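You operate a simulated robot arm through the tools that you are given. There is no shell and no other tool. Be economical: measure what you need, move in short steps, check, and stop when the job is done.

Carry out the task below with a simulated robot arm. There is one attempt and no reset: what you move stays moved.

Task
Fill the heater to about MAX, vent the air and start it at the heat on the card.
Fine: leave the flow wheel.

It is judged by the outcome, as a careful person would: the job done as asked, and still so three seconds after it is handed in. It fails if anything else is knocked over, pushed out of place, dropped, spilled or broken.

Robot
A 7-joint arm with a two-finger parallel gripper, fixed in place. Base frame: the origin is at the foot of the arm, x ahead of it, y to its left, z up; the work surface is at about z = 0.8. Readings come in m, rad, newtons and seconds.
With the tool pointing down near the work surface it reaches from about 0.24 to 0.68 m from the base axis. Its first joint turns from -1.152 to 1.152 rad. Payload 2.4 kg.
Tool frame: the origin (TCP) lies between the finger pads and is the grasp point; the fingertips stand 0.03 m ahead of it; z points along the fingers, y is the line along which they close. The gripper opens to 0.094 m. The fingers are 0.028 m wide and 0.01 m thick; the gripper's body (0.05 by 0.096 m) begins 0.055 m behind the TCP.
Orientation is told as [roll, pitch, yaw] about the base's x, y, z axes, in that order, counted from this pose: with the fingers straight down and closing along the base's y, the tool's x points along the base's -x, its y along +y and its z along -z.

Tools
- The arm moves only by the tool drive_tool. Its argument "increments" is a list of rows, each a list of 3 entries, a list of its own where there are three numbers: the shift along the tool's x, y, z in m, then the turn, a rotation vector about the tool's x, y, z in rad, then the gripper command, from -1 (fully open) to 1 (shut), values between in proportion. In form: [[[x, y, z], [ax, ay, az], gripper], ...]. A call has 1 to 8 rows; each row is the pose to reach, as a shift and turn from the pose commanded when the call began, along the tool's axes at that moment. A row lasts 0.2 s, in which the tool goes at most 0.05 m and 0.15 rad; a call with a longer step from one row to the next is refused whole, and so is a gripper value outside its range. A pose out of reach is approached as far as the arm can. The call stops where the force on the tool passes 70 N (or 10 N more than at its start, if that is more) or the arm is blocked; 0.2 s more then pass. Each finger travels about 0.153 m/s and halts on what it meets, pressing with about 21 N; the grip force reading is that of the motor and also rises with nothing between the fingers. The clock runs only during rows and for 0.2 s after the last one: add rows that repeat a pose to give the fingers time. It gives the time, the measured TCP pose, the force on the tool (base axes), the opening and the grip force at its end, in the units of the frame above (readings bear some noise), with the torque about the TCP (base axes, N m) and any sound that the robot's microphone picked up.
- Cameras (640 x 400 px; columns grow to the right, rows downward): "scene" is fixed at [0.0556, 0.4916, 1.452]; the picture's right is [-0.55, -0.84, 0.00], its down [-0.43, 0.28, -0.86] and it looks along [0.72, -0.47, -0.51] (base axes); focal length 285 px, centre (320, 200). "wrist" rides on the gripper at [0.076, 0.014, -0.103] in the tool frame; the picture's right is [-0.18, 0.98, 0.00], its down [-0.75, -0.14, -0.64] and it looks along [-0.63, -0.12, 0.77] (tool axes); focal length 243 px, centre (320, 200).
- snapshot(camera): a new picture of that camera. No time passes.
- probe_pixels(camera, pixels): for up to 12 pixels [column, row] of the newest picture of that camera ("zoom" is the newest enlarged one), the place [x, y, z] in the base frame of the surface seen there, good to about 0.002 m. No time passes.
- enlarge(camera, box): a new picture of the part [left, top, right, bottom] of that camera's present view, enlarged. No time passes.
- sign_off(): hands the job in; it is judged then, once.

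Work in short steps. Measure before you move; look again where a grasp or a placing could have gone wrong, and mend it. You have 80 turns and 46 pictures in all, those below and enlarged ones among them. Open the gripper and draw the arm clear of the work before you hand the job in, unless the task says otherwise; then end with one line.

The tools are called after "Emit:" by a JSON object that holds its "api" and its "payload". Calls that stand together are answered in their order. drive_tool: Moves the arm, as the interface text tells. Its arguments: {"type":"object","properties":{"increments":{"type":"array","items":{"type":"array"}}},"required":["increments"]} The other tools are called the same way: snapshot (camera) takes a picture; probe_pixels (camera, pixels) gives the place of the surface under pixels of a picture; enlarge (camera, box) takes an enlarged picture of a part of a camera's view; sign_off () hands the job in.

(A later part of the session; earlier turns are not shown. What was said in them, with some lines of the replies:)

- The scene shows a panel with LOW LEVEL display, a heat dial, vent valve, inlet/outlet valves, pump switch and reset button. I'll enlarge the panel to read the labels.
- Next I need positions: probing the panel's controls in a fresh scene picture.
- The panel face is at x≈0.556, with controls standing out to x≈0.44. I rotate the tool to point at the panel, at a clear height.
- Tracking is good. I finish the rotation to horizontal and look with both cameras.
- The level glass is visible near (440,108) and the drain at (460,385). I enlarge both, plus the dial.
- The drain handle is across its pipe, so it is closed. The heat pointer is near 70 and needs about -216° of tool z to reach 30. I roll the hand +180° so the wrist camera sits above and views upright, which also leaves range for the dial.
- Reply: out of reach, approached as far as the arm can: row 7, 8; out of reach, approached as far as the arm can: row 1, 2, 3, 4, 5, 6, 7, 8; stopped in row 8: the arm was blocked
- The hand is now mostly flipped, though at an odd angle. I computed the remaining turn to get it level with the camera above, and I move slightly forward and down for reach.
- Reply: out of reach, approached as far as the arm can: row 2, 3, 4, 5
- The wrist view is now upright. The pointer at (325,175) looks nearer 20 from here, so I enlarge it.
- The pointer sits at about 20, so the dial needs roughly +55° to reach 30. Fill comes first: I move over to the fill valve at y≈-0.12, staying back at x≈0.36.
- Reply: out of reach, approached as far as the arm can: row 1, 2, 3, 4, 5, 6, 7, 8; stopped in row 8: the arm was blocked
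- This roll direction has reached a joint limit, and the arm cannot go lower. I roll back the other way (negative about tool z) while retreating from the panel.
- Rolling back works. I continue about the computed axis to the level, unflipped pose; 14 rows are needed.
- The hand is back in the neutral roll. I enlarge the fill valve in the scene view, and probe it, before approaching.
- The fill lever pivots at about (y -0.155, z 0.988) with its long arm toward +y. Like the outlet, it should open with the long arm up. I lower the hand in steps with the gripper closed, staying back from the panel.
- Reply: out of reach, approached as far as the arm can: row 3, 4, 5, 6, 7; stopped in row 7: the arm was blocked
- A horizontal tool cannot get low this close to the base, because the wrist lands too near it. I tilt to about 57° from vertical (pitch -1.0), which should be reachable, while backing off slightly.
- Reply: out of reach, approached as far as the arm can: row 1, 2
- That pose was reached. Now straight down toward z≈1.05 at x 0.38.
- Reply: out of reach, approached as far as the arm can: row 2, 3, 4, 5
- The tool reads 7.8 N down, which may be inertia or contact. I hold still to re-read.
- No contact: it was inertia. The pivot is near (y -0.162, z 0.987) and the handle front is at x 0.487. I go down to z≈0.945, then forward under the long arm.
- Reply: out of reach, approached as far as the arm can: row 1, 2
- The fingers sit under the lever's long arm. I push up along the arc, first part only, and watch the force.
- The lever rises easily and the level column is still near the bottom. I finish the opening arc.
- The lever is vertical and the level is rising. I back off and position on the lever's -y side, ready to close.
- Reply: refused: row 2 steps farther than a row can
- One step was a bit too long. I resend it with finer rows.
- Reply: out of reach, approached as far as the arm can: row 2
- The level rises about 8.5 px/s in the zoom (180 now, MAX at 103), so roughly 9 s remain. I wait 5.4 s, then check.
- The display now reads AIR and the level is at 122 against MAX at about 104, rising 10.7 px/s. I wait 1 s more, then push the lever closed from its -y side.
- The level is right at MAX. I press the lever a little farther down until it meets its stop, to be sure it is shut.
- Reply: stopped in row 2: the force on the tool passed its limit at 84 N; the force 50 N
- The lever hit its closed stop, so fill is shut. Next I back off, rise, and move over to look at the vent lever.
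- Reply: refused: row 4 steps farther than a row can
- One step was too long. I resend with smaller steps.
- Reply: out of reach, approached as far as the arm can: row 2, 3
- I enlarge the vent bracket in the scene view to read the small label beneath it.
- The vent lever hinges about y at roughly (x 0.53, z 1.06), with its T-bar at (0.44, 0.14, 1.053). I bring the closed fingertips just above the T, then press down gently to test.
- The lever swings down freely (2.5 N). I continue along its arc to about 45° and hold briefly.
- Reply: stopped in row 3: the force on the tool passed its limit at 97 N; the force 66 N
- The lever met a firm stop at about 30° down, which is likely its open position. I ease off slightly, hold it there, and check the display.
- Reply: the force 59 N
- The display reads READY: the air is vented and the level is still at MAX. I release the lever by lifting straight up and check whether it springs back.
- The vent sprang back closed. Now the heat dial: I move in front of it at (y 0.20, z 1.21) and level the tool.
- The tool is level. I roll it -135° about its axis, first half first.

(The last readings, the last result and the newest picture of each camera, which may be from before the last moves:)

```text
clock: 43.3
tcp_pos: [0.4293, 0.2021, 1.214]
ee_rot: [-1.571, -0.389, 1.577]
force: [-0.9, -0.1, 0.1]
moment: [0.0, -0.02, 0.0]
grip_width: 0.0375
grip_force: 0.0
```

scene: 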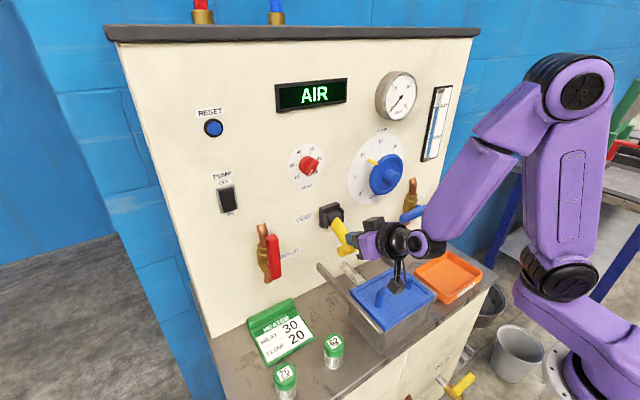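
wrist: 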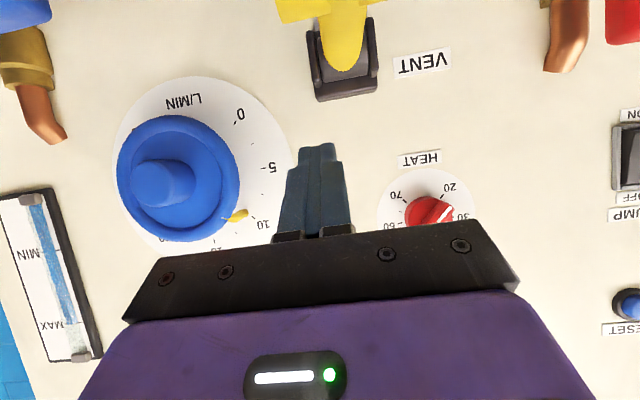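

All reached. Second half of the roll, then a look.

Emit:
{"api": "drive_tool", "payload": {"increments": [[[0, 0, 0], [0, 0, -0.147], 0.2], [[0, 0, 0], [0, 0, -0.294], 0.2], [[0, 0, 0], [0, 0, -0.441], 0.2], [[0, 0, 0], [0, 0, -0.588], 0.2], [[0, 0, 0], [0, 0, -0.735], 0.2], [[0, 0, 0], [0, 0, -0.882], 0.2], [[0, 0, 0], [0, 0, -1.029], 0.2], [[0, 0, 0], [0, 0, -1.178], 0.2]]}}

Emit:
{"api": "snapshot", "payload": {"camera": "wrist"}}

```text
clock: 45.1
tcp_pos: [0.4291, 0.2011, 1.215]
ee_rot: [-1.571, 0.789, 1.574]
force: [-0.7, -0.7, -0.2]
moment: [0.0, 0.04, 0.01]
grip_width: 0.0377
grip_force: 0.1
```

```text
9 pictures are left
```

wrist: 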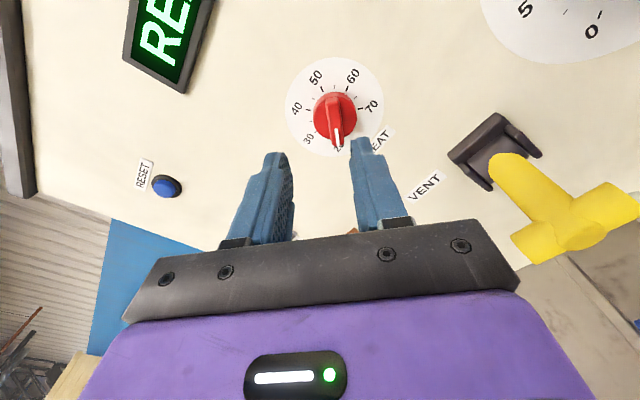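

The knob bar is now aligned with the hand's vertical, between the finger planes. I probe it to get the exact centre and bar width.

Emit:
{"api": "probe_pixels", "payload": {"camera": "wrist", "pixels": [[333, 98], [335, 115], [337, 130], [338, 145], [330, 120], [341, 120], [318, 115], [354, 112], [337, 158], [336, 60], [287, 100], [382, 105]]}}

```text
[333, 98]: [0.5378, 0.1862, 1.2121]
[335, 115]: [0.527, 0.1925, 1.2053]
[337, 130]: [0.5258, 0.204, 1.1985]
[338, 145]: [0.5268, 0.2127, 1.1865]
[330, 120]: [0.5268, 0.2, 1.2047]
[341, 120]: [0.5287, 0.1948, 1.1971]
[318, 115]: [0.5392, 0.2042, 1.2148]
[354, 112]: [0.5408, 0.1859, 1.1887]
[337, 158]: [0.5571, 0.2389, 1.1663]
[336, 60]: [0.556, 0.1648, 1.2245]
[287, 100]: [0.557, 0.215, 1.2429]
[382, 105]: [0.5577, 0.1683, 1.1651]
```

The dial centre fits to (y 0.203, z 1.197), with the bar at x 0.526–0.538. I centre on it, advance to TCP x≈0.506, and close.

Emit:
{"api": "drive_tool", "payload": {"increments": [[[-0.0141, 0.0114, 0.02], [0, 0, 0], 0.2], [[-0.0141, 0.0114, 0.045], [0, 0, 0], 0.2], [[-0.0141, 0.0114, 0.065], [0, 0, 0], 0.2], [[-0.0141, 0.0114, 0.077], [0, 0, 0], 0.2], [[-0.0141, 0.0114, 0.077], [0, 0, 0], 1], [[-0.0141, 0.0114, 0.077], [0, 0, 0], 1]]}}

```text
clock: 46.5
tcp_pos: [0.5067, 0.2035, 1.1962]
ee_rot: [-1.57, 0.785, 1.573]
force: [-3.5, -3.1, -5.4]
moment: [0.08, -0.18, -0.5]
grip_width: 0.0117
grip_force: 45.3
```

The bar is gripped at 11.7 mm. I turn +54° (clockwise).

Emit:
{"api": "drive_tool", "payload": {"increments": [[[0, 0, 0], [0, 0, 0.135], 1], [[0, 0, 0], [0, 0, 0.27], 1], [[0, 0, 0], [0, 0, 0.405], 1], [[0, 0, 0], [0, 0, 0.54], 1], [[0, 0, 0], [0, 0, 0.675], 1], [[0, 0, 0], [0, 0, 0.81], 1], [[0, 0, 0], [0, 0, 0.942], 1]]}}

Emit:
{"api": "drive_tool", "payload": {"increments": [[[0, 0, 0], [0, 0, 0], 0.2], [[0, 0, 0], [0, 0, 0], 0.2], [[0, 0, -0.04], [0, 0, 0], 0.2], [[0, 0, -0.08], [0, 0, 0], 0.2]]}}

Emit:
{"api": "enlarge", "payload": {"camera": "wrist", "box": [270, 40, 400, 170]}}

```text
clock: 48.1
tcp_pos: [0.5055, 0.2046, 1.1998]
ee_rot: [-1.583, -0.163, 1.577]
force: [1.7, 3.7, 27.1]
moment: [-0.16, -0.1, -0.6]
grip_width: 0.012
grip_force: 44.9
```

```text
clock: 49.1
tcp_pos: [0.4297, 0.1968, 1.1963]
ee_rot: [-1.571, -0.155, 1.549]
force: [-5.3, 6.5, 0.0]
moment: [0.02, 0.0, -0.48]
grip_width: 0.0376
grip_force: 0.1
```

```text
3.08 times, centred on (335, 105) of wrist
```

zoom: 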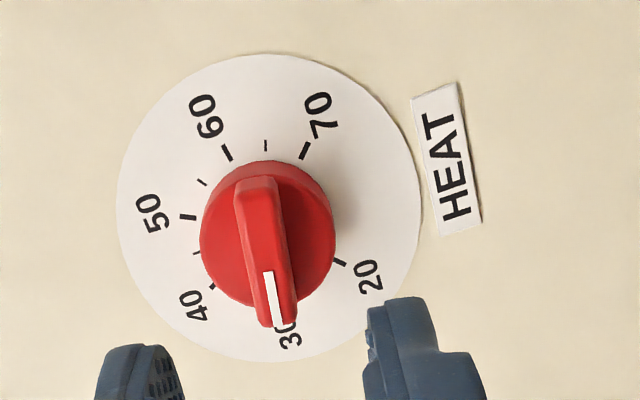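

The pointer looks to be at 30, but parallax matters. I probe the ticks and pointer line to compute exact angles.

Emit:
{"api": "probe_pixels", "payload": {"camera": "zoom", "pixels": [[340, 263], [212, 287], [187, 217], [227, 152], [305, 150], [269, 280], [277, 318], [256, 190], [262, 235], [290, 335]]}}

```text
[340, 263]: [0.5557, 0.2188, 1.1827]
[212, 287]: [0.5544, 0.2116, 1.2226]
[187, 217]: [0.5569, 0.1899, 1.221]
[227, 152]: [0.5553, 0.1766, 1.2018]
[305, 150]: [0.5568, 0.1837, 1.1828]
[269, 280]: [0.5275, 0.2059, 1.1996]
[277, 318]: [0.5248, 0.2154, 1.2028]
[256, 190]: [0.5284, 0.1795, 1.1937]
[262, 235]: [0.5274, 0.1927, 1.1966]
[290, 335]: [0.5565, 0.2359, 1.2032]
```

The initial estimate is 30–31. Probes are free, so I sample more points along both bar edges to average out the noise.

Emit:
{"api": "probe_pixels", "payload": {"camera": "zoom", "pixels": [[255, 184], [257, 200], [259, 212], [261, 225], [264, 245], [266, 258], [268, 270], [270, 285], [272, 295], [274, 305], [276, 314], [278, 321]]}}

Emit:
{"api": "probe_pixels", "payload": {"camera": "zoom", "pixels": [[240, 195], [244, 215], [248, 235], [252, 255], [256, 275], [259, 295], [262, 315], [274, 195], [277, 215], [281, 235], [285, 255], [289, 275]]}}

```text
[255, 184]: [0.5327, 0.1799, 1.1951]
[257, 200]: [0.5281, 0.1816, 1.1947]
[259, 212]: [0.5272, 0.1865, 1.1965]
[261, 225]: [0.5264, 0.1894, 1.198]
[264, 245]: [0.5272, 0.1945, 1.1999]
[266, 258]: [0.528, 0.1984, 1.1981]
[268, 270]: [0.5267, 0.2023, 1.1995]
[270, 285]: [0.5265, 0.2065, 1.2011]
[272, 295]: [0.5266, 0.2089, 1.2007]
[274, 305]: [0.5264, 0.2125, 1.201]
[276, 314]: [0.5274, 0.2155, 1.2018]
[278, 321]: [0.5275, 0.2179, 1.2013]
```

```text
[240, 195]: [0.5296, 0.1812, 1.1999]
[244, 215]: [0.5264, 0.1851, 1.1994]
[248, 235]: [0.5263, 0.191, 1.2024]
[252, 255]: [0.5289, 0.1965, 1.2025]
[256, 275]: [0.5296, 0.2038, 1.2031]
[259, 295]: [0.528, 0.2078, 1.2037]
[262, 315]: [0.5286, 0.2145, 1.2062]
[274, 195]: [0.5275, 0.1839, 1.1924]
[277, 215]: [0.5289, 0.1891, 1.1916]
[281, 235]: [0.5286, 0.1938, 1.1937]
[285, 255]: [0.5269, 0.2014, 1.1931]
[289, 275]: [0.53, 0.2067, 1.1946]
```

The averaged bar slope is about 9° above horizontal, so the pointer is at -81°, which is exactly 30. Now the pump rocker at (y 0.381, ON half z≈1.157): I move over at a safe x with fingers closed, and re-read the residual force.

Emit:
{"api": "drive_tool", "payload": {"increments": [[[-0.023, 0.0138, -0.01], [0, 0, 0], 1], [[-0.0463, 0.0276, -0.01], [0, 0, 0], 1], [[-0.0695, 0.0413, -0.01], [0, 0, 0], 1], [[-0.0926, 0.0551, -0.01], [0, 0, 0], 1]]}}

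```text
clock: 50.1
tcp_pos: [0.4173, 0.3033, 1.1568]
ee_rot: [-1.573, -0.157, 1.573]
force: [-1.0, 0.4, -0.6]
moment: [-0.02, -0.02, 0.0]
grip_width: 0.0
grip_force: 21.6
```

Force is clear. I move the remaining 0.078 m in y and take a look before pressing.

Emit:
{"api": "drive_tool", "payload": {"increments": [[[-0.0385, 0.006, 0], [0, 0, 0], 1], [[-0.077, 0.0122, 0], [0, 0, 0], 1], [[-0.077, 0.0122, 0], [0, 0, 0], 1]]}}

Emit:
{"api": "snapshot", "payload": {"camera": "wrist"}}

```text
clock: 50.9
tcp_pos: [0.4146, 0.3813, 1.157]
ee_rot: [-1.571, -0.155, 1.574]
force: [0.2, -0.3, -1.1]
moment: [-0.02, 0.02, 0.01]
grip_width: 0.0
grip_force: 20.7
```

```text
7 pictures are left
```

wrist: 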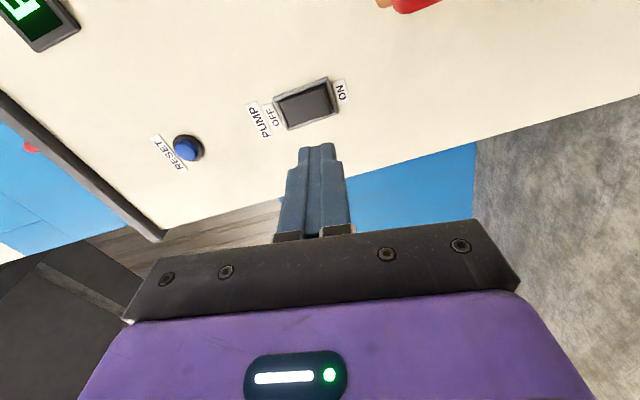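

Emit:
{"api": "probe_pixels", "payload": {"camera": "wrist", "pixels": [[285, 108], [300, 105], [315, 100], [328, 96], [305, 90], [307, 122], [277, 112], [340, 90], [185, 148]]}}

```text
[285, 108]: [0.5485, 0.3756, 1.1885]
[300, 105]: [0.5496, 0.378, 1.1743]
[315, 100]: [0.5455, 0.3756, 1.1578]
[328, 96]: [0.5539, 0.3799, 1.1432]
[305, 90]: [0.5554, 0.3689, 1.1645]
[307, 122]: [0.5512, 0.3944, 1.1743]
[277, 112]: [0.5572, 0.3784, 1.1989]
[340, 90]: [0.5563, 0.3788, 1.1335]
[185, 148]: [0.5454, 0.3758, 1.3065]
```

The rocker's ON half (z≈1.155) stands proud, so the pump is OFF. I press it with the fingertips in small final steps.

Emit:
{"api": "drive_tool", "payload": {"increments": [[[0.002, 0.002, 0.04], [0, 0, 0], 1], [[0.002, 0.002, 0.075], [0, 0, 0], 1], [[0.002, 0.002, 0.095], [0, 0, 0], 1], [[0.002, 0.002, 0.103], [0, 0, 0], 1], [[0.002, 0.002, 0.107], [0, 0, 0], 1], [[0.002, 0.002, 0.11], [0, 0, 0], 1]]}}

Emit:
{"api": "enlarge", "payload": {"camera": "scene", "box": [190, 60, 450, 230]}}

```text
clock: 52.2
tcp_pos: [0.516, 0.381, 1.1547]
ee_rot: [-1.571, -0.155, 1.575]
force: [-29.6, -14.2, 4.4]
moment: [0.21, -0.47, -0.13]
grip_width: 0.0
grip_force: 21.4
stopped in row 6: the force on the tool passed its limit at 78 N (the readings are from after the stop); the commanded pose is now the measured one
```

```text
2.35 times, centred on (320, 145) of scene
```

zoom: 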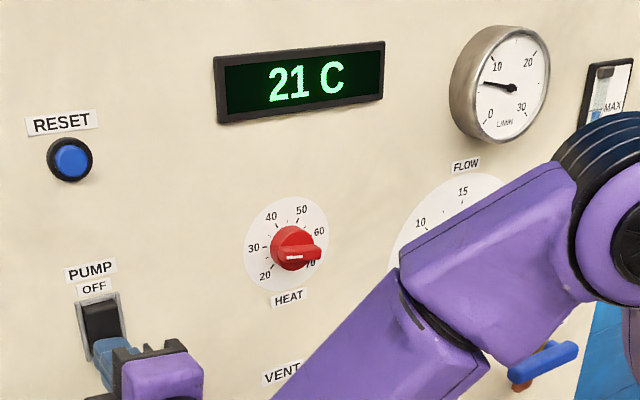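

The pump is running: 21 C, flow about 8, dial mark pointing left to 30. I draw the arm back, open the gripper and check everything.

Emit:
{"api": "drive_tool", "payload": {"increments": [[[0, 0, -0.03], [0, 0, 0], 1], [[0, 0, -0.07], [0, 0, 0], 0.5], [[0, 0, -0.1], [0, 0, 0], 0], [[0.03, -0.03, -0.12], [0, 0, 0], -0.5], [[0.05, -0.07, -0.12], [0, 0, 0], -1], [[0.07, -0.11, -0.12], [0, 0, 0], -1], [[0.08, -0.15, -0.12], [0, 0, 0], -1]]}}

Emit:
{"api": "snapshot", "payload": {"camera": "scene"}}

```text
clock: 53.8
tcp_pos: [0.3993, 0.279, 1.2888]
ee_rot: [-1.567, -0.153, 1.574]
force: [0.4, 0.0, -0.5]
moment: [0.01, 0.02, 0.02]
grip_width: 0.094
grip_force: 0.0
```

```text
5 pictures are left
```

scene: 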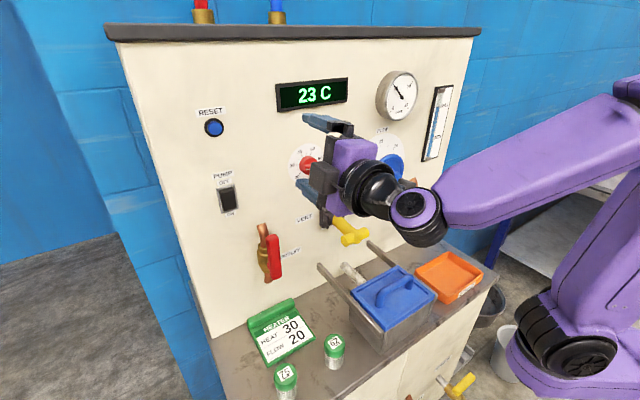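

It is heating (23 C). I move the arm farther clear, letting a few seconds pass, then check the level, the dial and the temperature.

Emit:
{"api": "drive_tool", "payload": {"increments": [[[0.0, -0.03, -0.02], [0, 0, 0], -1], [[0.0, -0.06, -0.04], [0, 0, 0], -1], [[0.03, -0.08, -0.05], [0, 0, 0], -1], [[0.06, -0.09, -0.05], [0, 0, 0], -1], [[0.06, -0.09, -0.05], [0, 0, 0], -1], [[0.06, -0.09, -0.05], [0, 0, 0], -1], [[0.06, -0.09, -0.05], [0, 0, 0], -1], [[0.06, -0.09, -0.05], [0, 0, 0], -1]]}}

Emit:
{"api": "drive_tool", "payload": {"increments": [[[0, 0, 0], [0, 0, 0], -1], [[0, 0, 0], [0, 0, 0], -1], [[0, 0, 0], [0, 0, 0], -1], [[0, 0, 0], [0, 0, 0], -1], [[0, 0, 0], [0, 0, 0], -1], [[0, 0, 0], [0, 0, 0], -1], [[0, 0, 0], [0, 0, 0], -1], [[0, 0, 0], [0, 0, 0], -1]]}}

Emit:
{"api": "enlarge", "payload": {"camera": "scene", "box": [190, 60, 470, 240]}}

```text
clock: 55.6
tcp_pos: [0.3501, 0.2057, 1.3662]
ee_rot: [-1.568, -0.153, 1.577]
force: [0.2, 0.0, 0.2]
moment: [-0.02, 0.04, -0.02]
grip_width: 0.0941
grip_force: 0.0
```

```text
clock: 57.4
tcp_pos: [0.3511, 0.2045, 1.3664]
ee_rot: [-1.567, -0.154, 1.576]
force: [-0.8, -0.1, -0.5]
moment: [-0.01, -0.03, -0.01]
grip_width: 0.0941
grip_force: 0.1
```

```text
2.22 times, centred on (330, 150) of scene
```

zoom: 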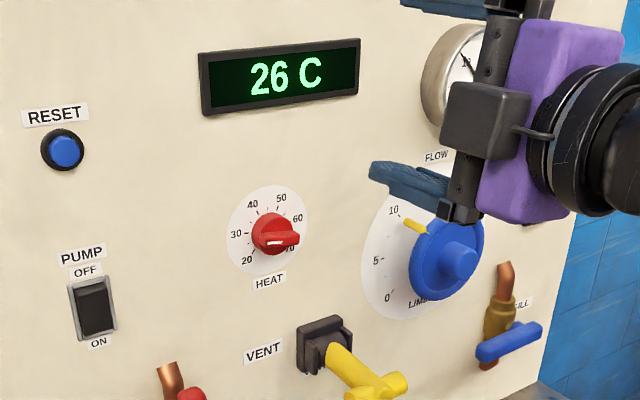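

It reads 26 C with the dial at 30. I shift the hand slightly so the level glass shows, wait, and check temperature and level once more.

Emit:
{"api": "drive_tool", "payload": {"increments": [[[-0.03, 0.02, 0], [0, 0, 0], -1], [[-0.06, 0.05, 0], [0, 0, 0], -1], [[-0.07, 0.08, 0], [0, 0, 0], -1], [[-0.07, 0.08, 0], [0, 0, 0], -1], [[-0.07, 0.08, 0], [0, 0, 0], -1], [[-0.07, 0.08, 0], [0, 0, 0], -1], [[-0.07, 0.08, 0], [0, 0, 0], -1], [[-0.07, 0.08, 0], [0, 0, 0], -1]]}}

Emit:
{"api": "drive_tool", "payload": {"increments": [[[0, 0, 0], [0, 0, 0], -1], [[0, 0, 0], [0, 0, 0], -1], [[0, 0, 0], [0, 0, 0], -1], [[0, 0, 0], [0, 0, 0], -1], [[0, 0, 0], [0, 0, 0], -1], [[0, 0, 0], [0, 0, 0], -1], [[0, 0, 0], [0, 0, 0], -1], [[0, 0, 0], [0, 0, 0], -1]]}}

Emit:
{"api": "drive_tool", "payload": {"increments": [[[0, 0, 0], [0, 0, 0], -1], [[0, 0, 0], [0, 0, 0], -1], [[0, 0, 0], [0, 0, 0], -1], [[0, 0, 0], [0, 0, 0], -1], [[0, 0, 0], [0, 0, 0], -1], [[0, 0, 0], [0, 0, 0], -1], [[0, 0, 0], [0, 0, 0], -1], [[0, 0, 0], [0, 0, 0], -1]]}}

Emit:
{"api": "drive_tool", "payload": {"increments": [[[0, 0, 0], [0, 0, 0], -1], [[0, 0, 0], [0, 0, 0], -1], [[0, 0, 0], [0, 0, 0], -1], [[0, 0, 0], [0, 0, 0], -1], [[0, 0, 0], [0, 0, 0], -1], [[0, 0, 0], [0, 0, 0], -1], [[0, 0, 0], [0, 0, 0], -1], [[0, 0, 0], [0, 0, 0], -1]]}}

Emit:
{"api": "enlarge", "payload": {"camera": "scene", "box": [270, 60, 470, 190]}}

```text
clock: 59.2
tcp_pos: [0.3498, 0.2859, 1.2992]
ee_rot: [-1.566, -0.155, 1.575]
force: [0.4, 0.0, 0.1]
moment: [-0.01, 0.02, 0.0]
grip_width: 0.094
grip_force: 0.0
```

```text
clock: 61.0
tcp_pos: [0.3489, 0.2871, 1.2987]
ee_rot: [-1.567, -0.153, 1.576]
force: [0.3, 0.9, 0.8]
moment: [0.01, 0.04, 0.0]
grip_width: 0.0941
grip_force: 0.2
```

```text
clock: 62.8
tcp_pos: [0.3488, 0.2865, 1.2992]
ee_rot: [-1.567, -0.154, 1.575]
force: [-0.2, -0.7, -1.2]
moment: [0.02, 0.01, -0.01]
grip_width: 0.0941
grip_force: 0.2
```

```text
clock: 64.6
tcp_pos: [0.3497, 0.2863, 1.3001]
ee_rot: [-1.568, -0.155, 1.575]
force: [0.0, -0.2, -0.5]
moment: [0.05, -0.02, 0.01]
grip_width: 0.0939
grip_force: 0.2
```

```text
3.08 times, centred on (370, 125) of scene
```

zoom: 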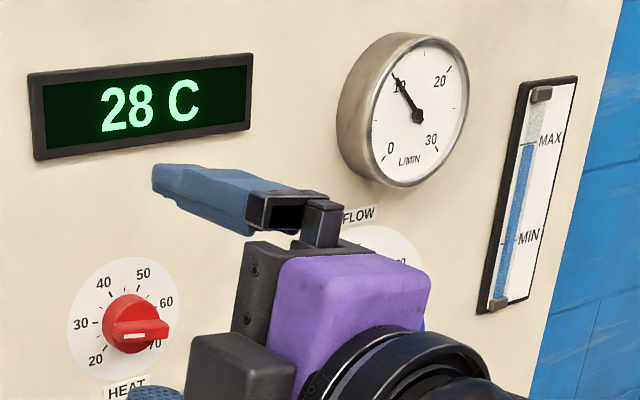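

The level is at MAX, flow is 10, and the temperature is 28 C, rising toward the dial's 30. The vent and fill are closed and the arm is clear, so I hand in.

Emit:
{"api": "sign_off", "payload": {}}

```text
The job is handed in.
```

The heater is filled to MAX, the air is vented, and the pump is running with the heat dial at 30. It read 28 C and was still rising when I handed it in. I left the flow wheel alone (flow reads 10 L/min).
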